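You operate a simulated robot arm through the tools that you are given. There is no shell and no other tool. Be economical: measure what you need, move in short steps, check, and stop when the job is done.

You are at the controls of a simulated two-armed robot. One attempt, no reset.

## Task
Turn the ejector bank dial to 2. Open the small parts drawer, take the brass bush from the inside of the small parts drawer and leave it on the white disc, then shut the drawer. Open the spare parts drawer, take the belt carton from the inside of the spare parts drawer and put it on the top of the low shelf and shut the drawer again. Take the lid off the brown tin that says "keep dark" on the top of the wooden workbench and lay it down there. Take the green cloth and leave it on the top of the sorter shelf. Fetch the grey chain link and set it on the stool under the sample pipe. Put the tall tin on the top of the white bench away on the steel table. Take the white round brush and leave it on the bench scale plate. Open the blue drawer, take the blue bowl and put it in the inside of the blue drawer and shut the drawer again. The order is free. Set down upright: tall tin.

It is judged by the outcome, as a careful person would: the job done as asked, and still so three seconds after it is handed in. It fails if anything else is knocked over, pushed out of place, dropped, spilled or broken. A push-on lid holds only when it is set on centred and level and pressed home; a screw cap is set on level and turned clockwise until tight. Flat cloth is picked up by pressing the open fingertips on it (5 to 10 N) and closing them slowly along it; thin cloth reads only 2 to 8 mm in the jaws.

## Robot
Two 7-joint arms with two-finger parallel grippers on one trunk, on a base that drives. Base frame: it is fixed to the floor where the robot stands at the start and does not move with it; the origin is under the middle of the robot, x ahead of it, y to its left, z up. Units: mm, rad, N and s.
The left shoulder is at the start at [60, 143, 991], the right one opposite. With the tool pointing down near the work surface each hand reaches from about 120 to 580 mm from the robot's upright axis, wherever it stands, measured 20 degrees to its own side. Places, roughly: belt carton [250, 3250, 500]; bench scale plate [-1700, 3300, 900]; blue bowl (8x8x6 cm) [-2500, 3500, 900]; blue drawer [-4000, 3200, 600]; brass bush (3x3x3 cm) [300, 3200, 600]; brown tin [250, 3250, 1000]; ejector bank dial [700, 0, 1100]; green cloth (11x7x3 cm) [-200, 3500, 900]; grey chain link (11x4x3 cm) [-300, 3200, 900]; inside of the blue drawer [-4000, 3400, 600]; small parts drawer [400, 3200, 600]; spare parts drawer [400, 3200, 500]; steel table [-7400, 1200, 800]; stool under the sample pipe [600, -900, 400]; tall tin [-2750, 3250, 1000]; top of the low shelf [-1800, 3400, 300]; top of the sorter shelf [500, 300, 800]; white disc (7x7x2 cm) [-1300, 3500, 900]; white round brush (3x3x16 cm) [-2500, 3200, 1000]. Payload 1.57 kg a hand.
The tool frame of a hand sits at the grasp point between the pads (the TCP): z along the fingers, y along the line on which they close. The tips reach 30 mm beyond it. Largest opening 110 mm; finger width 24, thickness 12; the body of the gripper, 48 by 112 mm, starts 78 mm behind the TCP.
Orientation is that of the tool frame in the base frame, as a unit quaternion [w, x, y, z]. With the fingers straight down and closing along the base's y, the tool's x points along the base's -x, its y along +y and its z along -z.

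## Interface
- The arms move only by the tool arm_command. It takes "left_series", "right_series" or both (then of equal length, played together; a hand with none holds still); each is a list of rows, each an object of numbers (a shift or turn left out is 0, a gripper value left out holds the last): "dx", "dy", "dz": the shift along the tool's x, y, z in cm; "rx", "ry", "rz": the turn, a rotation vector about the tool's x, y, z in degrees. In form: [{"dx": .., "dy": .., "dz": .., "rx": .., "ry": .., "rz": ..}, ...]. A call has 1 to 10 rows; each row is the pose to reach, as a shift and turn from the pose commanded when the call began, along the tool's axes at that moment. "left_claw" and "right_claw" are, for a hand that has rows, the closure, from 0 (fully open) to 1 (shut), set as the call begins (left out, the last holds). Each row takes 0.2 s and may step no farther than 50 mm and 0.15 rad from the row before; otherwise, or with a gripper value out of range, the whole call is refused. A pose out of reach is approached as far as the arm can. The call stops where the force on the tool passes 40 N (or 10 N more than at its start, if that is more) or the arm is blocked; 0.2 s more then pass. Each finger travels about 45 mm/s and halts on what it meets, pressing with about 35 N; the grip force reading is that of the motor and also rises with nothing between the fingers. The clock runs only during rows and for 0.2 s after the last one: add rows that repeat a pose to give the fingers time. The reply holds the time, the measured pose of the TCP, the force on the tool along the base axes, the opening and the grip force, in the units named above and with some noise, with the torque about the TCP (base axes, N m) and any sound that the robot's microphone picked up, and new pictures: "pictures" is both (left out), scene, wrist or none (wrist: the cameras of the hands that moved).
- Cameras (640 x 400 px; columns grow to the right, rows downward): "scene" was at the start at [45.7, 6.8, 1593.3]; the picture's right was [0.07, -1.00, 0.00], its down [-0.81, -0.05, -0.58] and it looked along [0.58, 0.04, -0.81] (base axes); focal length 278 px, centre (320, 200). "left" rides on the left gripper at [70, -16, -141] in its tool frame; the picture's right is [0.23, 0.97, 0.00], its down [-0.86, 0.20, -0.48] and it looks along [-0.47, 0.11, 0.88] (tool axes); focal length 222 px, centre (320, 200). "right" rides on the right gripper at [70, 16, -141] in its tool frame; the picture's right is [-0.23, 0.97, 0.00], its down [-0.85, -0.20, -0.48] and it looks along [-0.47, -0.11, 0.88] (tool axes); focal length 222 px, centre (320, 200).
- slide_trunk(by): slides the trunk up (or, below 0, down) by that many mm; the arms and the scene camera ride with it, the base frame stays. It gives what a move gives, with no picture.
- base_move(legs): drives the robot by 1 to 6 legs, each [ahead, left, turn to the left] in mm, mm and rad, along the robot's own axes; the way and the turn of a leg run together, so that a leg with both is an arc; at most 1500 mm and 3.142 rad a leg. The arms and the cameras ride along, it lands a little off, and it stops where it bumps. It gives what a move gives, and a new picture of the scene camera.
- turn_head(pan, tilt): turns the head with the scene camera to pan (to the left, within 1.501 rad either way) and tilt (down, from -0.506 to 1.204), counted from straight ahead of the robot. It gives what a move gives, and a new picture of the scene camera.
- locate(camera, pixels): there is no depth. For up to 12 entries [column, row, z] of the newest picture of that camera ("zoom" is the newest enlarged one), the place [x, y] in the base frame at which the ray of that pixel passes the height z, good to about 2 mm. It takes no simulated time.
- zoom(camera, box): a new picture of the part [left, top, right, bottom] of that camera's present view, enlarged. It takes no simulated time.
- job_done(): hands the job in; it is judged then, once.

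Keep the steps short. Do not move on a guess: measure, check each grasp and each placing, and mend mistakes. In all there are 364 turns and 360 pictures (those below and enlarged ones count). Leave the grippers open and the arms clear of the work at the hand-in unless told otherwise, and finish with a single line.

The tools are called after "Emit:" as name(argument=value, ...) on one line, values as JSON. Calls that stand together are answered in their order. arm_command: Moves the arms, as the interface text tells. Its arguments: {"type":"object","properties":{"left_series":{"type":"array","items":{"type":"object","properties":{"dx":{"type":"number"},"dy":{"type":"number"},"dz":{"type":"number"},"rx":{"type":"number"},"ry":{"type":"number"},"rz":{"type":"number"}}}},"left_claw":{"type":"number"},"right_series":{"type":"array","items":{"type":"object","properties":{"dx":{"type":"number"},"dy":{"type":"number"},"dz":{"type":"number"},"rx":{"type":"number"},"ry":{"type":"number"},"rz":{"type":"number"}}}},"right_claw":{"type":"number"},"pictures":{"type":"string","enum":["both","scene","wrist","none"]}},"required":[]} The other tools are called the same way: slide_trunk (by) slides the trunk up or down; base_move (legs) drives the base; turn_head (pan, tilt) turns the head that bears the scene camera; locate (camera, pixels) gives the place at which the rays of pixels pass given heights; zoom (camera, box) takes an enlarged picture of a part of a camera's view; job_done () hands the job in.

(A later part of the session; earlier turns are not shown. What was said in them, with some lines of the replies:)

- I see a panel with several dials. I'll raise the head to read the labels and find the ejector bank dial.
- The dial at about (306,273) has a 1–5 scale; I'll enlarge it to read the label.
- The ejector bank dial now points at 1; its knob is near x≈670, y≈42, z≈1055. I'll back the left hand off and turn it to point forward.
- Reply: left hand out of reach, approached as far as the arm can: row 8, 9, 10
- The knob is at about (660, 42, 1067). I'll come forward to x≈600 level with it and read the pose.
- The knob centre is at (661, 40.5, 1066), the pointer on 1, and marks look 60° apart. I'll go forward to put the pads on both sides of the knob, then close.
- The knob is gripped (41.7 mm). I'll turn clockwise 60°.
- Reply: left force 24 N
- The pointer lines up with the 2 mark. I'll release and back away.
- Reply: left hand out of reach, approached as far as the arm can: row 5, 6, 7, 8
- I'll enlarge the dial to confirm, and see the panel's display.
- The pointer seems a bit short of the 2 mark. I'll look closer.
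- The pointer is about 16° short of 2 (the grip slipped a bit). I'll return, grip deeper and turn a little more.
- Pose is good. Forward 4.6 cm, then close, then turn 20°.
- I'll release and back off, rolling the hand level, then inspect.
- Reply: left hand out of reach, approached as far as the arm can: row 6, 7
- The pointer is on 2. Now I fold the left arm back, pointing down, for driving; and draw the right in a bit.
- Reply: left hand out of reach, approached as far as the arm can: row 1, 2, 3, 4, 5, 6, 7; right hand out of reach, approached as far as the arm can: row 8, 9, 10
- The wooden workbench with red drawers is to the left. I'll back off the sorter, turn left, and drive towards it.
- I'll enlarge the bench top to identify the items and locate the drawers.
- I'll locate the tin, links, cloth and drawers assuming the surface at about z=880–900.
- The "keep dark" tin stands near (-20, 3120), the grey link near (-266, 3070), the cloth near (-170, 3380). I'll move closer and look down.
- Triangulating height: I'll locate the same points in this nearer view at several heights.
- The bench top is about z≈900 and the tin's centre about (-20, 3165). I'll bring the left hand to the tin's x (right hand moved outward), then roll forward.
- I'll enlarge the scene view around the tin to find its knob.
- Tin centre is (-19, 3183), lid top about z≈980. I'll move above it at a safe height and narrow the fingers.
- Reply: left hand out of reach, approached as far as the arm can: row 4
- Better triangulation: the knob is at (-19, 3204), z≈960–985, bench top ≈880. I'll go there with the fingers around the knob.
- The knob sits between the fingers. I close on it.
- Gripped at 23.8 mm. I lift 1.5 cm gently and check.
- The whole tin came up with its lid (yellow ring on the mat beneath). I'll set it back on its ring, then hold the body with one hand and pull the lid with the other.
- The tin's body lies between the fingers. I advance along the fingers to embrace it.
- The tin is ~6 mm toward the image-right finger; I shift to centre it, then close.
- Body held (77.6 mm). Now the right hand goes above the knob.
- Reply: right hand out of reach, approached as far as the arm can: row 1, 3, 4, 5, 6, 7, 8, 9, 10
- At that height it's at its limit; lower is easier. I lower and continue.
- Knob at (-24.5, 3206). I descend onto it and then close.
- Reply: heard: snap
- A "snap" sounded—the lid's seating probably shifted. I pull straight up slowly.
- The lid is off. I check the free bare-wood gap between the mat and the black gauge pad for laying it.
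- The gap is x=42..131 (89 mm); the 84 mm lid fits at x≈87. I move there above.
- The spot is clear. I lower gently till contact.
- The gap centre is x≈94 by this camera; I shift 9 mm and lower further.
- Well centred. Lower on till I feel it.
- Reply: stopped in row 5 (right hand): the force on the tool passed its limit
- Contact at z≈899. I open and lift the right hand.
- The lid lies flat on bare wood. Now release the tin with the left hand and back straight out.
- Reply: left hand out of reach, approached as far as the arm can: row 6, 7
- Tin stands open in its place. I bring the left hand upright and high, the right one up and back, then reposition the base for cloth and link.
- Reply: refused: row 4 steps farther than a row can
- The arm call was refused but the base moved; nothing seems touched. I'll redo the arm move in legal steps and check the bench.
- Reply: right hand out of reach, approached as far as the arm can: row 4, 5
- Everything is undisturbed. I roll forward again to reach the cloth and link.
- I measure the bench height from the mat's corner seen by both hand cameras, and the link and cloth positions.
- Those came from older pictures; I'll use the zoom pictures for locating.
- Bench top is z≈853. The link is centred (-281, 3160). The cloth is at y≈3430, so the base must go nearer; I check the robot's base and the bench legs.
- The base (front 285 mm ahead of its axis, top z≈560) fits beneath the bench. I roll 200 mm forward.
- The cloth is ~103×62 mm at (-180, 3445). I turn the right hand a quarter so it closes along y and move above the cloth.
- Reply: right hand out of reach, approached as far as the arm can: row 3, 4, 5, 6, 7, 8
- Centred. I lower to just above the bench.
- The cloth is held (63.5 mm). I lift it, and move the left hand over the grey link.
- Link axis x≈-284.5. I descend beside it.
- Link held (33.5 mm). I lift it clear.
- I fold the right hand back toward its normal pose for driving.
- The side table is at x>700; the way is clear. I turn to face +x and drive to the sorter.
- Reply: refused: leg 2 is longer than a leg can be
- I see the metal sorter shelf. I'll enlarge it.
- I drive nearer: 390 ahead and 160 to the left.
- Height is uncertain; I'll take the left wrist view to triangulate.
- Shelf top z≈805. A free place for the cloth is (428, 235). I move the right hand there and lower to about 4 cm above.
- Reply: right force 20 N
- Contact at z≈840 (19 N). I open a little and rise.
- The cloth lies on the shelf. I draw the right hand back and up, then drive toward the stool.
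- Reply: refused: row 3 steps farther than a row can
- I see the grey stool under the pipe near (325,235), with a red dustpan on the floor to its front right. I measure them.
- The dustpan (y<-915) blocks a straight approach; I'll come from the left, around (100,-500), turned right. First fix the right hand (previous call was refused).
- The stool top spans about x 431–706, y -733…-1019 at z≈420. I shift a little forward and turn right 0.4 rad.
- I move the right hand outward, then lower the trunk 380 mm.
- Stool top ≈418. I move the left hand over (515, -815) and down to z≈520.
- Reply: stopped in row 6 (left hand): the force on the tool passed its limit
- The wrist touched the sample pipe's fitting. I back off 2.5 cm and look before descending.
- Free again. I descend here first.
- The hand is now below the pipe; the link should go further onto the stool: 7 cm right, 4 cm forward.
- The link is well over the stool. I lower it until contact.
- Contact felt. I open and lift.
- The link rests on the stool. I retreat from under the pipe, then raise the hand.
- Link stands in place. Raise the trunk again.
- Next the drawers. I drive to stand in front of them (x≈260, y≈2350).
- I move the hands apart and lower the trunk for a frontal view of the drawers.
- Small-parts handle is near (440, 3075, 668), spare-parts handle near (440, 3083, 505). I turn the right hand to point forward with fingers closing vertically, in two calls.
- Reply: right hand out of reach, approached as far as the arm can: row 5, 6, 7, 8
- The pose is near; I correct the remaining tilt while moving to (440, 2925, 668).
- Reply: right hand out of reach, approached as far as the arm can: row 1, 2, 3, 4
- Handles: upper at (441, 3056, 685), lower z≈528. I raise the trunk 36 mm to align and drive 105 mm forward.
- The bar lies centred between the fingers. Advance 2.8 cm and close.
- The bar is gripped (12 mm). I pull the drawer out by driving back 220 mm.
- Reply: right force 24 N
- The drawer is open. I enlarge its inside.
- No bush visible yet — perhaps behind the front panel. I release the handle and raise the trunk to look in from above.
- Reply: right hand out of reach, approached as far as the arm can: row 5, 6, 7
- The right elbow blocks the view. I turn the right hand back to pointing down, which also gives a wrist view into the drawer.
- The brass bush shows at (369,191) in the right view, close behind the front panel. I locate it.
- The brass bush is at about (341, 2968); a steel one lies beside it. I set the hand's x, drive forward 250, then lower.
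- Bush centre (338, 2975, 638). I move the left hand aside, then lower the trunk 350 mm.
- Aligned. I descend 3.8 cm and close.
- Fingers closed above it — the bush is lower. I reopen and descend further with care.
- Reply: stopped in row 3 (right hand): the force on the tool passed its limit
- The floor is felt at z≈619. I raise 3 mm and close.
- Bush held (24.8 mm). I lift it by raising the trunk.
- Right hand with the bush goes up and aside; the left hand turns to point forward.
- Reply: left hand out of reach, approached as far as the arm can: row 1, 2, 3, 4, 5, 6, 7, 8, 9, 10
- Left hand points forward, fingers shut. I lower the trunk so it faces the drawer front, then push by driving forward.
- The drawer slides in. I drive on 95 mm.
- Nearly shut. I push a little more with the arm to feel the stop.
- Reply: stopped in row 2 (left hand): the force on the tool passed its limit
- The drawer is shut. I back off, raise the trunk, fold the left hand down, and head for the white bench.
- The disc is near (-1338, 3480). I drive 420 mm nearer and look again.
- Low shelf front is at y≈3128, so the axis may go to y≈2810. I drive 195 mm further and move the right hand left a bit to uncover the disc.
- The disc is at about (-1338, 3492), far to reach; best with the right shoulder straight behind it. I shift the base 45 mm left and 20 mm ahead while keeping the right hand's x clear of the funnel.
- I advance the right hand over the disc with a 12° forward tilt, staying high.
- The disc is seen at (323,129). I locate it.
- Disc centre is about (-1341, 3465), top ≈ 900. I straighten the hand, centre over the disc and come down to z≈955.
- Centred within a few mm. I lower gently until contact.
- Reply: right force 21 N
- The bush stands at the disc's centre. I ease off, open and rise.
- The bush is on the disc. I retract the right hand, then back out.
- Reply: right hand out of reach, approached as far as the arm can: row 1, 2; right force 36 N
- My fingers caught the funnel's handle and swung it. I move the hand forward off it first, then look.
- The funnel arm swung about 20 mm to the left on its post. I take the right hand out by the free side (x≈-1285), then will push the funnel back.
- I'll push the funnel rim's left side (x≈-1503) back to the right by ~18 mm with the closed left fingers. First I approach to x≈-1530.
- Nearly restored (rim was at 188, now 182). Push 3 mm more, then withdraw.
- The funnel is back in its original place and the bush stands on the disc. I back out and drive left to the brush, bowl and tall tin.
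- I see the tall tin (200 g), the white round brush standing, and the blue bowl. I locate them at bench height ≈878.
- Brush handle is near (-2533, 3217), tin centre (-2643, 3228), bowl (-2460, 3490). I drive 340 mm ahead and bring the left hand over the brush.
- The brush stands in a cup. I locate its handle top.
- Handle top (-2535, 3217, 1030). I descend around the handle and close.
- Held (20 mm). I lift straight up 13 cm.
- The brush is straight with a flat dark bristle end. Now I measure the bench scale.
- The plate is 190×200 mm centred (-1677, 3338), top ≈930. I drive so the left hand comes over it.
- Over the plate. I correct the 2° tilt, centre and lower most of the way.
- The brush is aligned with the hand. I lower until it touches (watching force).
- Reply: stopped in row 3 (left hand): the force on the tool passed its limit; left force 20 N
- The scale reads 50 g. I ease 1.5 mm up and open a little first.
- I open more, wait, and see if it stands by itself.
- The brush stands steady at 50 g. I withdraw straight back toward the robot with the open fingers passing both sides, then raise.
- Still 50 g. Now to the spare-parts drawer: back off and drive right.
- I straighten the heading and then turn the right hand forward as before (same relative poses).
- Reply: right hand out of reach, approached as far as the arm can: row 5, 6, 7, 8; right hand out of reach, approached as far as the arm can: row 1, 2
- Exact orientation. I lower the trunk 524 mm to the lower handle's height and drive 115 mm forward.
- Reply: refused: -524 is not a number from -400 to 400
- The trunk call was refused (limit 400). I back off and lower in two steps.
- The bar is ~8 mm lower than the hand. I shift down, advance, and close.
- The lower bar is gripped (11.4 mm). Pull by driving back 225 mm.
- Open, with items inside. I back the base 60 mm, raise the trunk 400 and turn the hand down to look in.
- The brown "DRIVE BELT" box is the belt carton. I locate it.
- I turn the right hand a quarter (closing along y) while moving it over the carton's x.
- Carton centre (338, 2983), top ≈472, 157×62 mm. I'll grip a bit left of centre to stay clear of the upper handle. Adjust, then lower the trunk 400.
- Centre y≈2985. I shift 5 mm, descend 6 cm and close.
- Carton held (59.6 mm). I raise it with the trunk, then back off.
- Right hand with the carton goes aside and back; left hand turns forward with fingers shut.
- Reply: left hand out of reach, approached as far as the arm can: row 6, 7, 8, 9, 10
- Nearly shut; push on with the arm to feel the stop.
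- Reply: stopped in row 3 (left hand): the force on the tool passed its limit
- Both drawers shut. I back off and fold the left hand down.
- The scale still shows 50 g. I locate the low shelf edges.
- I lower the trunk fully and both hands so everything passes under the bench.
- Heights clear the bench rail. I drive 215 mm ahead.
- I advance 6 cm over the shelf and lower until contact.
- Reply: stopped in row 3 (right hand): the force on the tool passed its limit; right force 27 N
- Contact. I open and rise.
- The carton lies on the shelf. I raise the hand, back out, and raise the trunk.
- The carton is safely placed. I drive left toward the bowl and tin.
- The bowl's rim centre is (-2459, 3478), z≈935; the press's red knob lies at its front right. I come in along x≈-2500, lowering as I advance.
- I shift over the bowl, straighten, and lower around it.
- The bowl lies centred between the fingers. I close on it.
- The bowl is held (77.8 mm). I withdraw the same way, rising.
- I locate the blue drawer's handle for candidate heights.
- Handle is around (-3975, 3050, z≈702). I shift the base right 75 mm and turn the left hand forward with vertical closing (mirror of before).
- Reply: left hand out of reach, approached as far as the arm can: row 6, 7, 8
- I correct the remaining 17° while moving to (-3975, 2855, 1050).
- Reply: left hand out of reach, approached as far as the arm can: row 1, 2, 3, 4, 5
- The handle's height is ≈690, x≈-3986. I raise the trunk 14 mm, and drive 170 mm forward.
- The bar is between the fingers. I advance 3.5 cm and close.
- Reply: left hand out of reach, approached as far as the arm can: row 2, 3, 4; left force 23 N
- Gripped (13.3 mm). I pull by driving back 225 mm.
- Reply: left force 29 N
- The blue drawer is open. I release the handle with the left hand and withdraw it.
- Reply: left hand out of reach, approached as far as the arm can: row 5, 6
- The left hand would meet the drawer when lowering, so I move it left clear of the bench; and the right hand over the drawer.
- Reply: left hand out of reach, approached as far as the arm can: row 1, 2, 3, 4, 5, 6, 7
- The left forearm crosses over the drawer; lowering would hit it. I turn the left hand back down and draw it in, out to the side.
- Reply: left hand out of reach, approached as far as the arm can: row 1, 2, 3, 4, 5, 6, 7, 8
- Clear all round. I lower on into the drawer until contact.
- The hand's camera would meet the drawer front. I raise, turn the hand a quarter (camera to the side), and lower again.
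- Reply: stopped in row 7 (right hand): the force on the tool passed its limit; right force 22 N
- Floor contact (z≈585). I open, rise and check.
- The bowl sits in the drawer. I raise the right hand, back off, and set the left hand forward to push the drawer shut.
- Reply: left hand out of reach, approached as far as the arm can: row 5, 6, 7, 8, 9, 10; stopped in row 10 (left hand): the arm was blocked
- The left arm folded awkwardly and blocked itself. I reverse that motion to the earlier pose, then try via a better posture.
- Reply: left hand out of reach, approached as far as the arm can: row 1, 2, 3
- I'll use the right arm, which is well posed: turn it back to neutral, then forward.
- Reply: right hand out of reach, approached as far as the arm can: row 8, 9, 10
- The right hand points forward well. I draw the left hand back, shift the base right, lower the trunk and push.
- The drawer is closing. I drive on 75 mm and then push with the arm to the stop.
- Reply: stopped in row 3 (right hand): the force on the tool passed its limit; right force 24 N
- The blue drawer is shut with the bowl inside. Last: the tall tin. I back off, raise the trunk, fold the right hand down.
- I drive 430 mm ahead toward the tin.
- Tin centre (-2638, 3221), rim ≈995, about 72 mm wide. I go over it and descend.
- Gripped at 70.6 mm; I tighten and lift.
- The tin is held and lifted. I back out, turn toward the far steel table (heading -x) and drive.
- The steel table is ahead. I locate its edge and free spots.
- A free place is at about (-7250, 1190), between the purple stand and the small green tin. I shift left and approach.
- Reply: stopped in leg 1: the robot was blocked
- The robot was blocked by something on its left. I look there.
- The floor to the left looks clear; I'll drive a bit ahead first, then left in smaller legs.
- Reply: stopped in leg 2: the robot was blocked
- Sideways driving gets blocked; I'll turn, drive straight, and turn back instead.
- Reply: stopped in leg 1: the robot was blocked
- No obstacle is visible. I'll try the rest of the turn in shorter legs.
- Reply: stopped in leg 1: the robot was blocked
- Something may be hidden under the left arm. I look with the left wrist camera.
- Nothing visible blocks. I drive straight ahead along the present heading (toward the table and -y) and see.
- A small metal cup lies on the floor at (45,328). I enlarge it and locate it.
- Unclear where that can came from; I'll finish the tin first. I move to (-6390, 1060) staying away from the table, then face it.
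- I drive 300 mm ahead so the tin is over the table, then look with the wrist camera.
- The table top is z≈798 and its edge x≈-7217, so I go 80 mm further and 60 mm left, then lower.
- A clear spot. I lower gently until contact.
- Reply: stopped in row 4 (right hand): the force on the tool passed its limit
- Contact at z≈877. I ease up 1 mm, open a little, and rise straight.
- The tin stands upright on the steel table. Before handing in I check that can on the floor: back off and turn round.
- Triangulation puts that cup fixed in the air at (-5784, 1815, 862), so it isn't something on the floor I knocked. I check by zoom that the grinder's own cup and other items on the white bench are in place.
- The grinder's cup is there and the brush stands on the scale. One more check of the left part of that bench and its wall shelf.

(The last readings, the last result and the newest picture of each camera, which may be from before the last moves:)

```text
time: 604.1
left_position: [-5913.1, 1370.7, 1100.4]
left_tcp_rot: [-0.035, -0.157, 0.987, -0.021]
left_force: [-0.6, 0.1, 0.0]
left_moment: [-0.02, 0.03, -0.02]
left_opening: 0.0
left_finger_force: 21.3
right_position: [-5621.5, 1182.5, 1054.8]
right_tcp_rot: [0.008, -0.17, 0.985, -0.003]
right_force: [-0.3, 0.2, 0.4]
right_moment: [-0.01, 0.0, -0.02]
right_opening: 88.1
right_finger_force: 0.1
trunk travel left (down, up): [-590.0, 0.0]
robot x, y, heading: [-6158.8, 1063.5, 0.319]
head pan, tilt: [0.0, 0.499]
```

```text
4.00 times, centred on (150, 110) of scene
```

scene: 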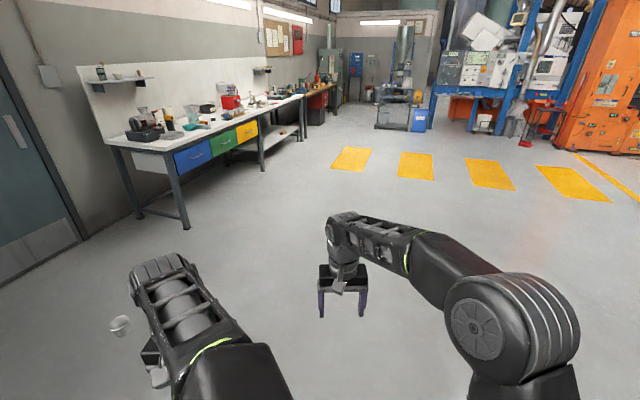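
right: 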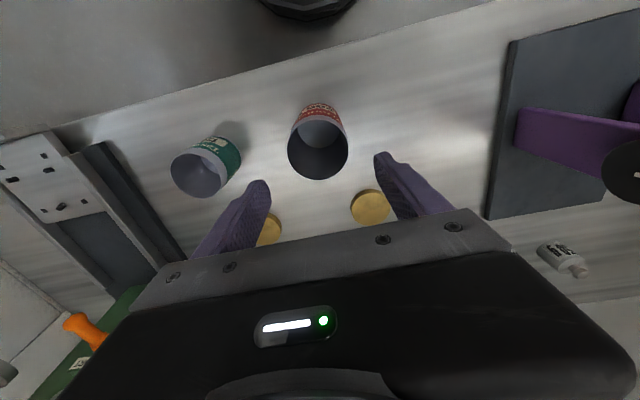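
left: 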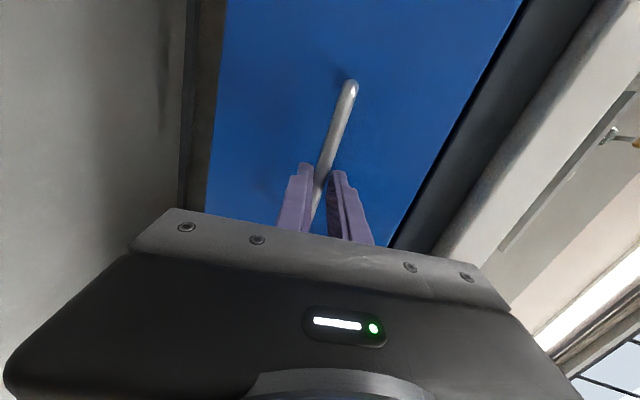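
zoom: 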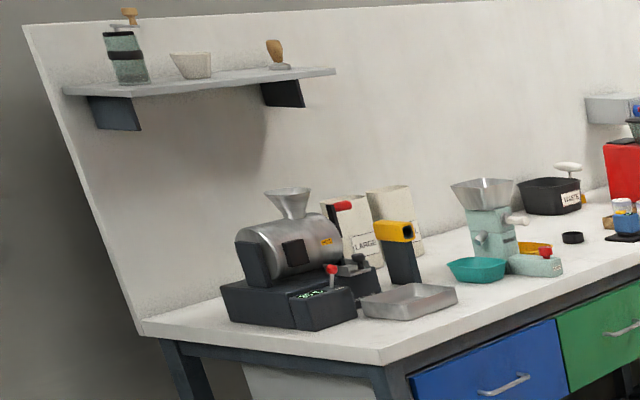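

Everything is in place. I open both grippers and hand in.

Emit:
arm_command(left_series=[{}, {}, {}, {}, {}, {}], right_series=[{}, {}, {}, {}, {}, {}], left_claw=0, right_claw=0, pictures="none")

Emit:
job_done()

```text
time: 605.5
left_position: [-5911.3, 1370.7, 1101.4]
left_tcp_rot: [-0.033, -0.156, 0.987, -0.02]
left_force: [1.1, 0.2, 0.2]
left_moment: [0.05, 0.02, 0.01]
left_opening: 110.1
left_finger_force: 0.0
right_position: [-5621.8, 1180.8, 1055.1]
right_tcp_rot: [0.009, -0.169, 0.986, -0.003]
right_force: [0.3, -0.2, -0.4]
right_moment: [0.03, -0.02, -0.01]
right_opening: 110.1
right_finger_force: 0.0
trunk travel left (down, up): [-590.0, 0.0]
robot x, y, heading: [-6165.7, 1063.6, 0.314]
head pan, tilt: [0.0, 0.499]
```

```text
The job is handed in.
```

All the tasks were carried out and the job is handed in; on the way I knocked the funnel arm by the white disc and pushed it back to where it was, and near the steel table the base was stopped several times by something I couldn't identify.
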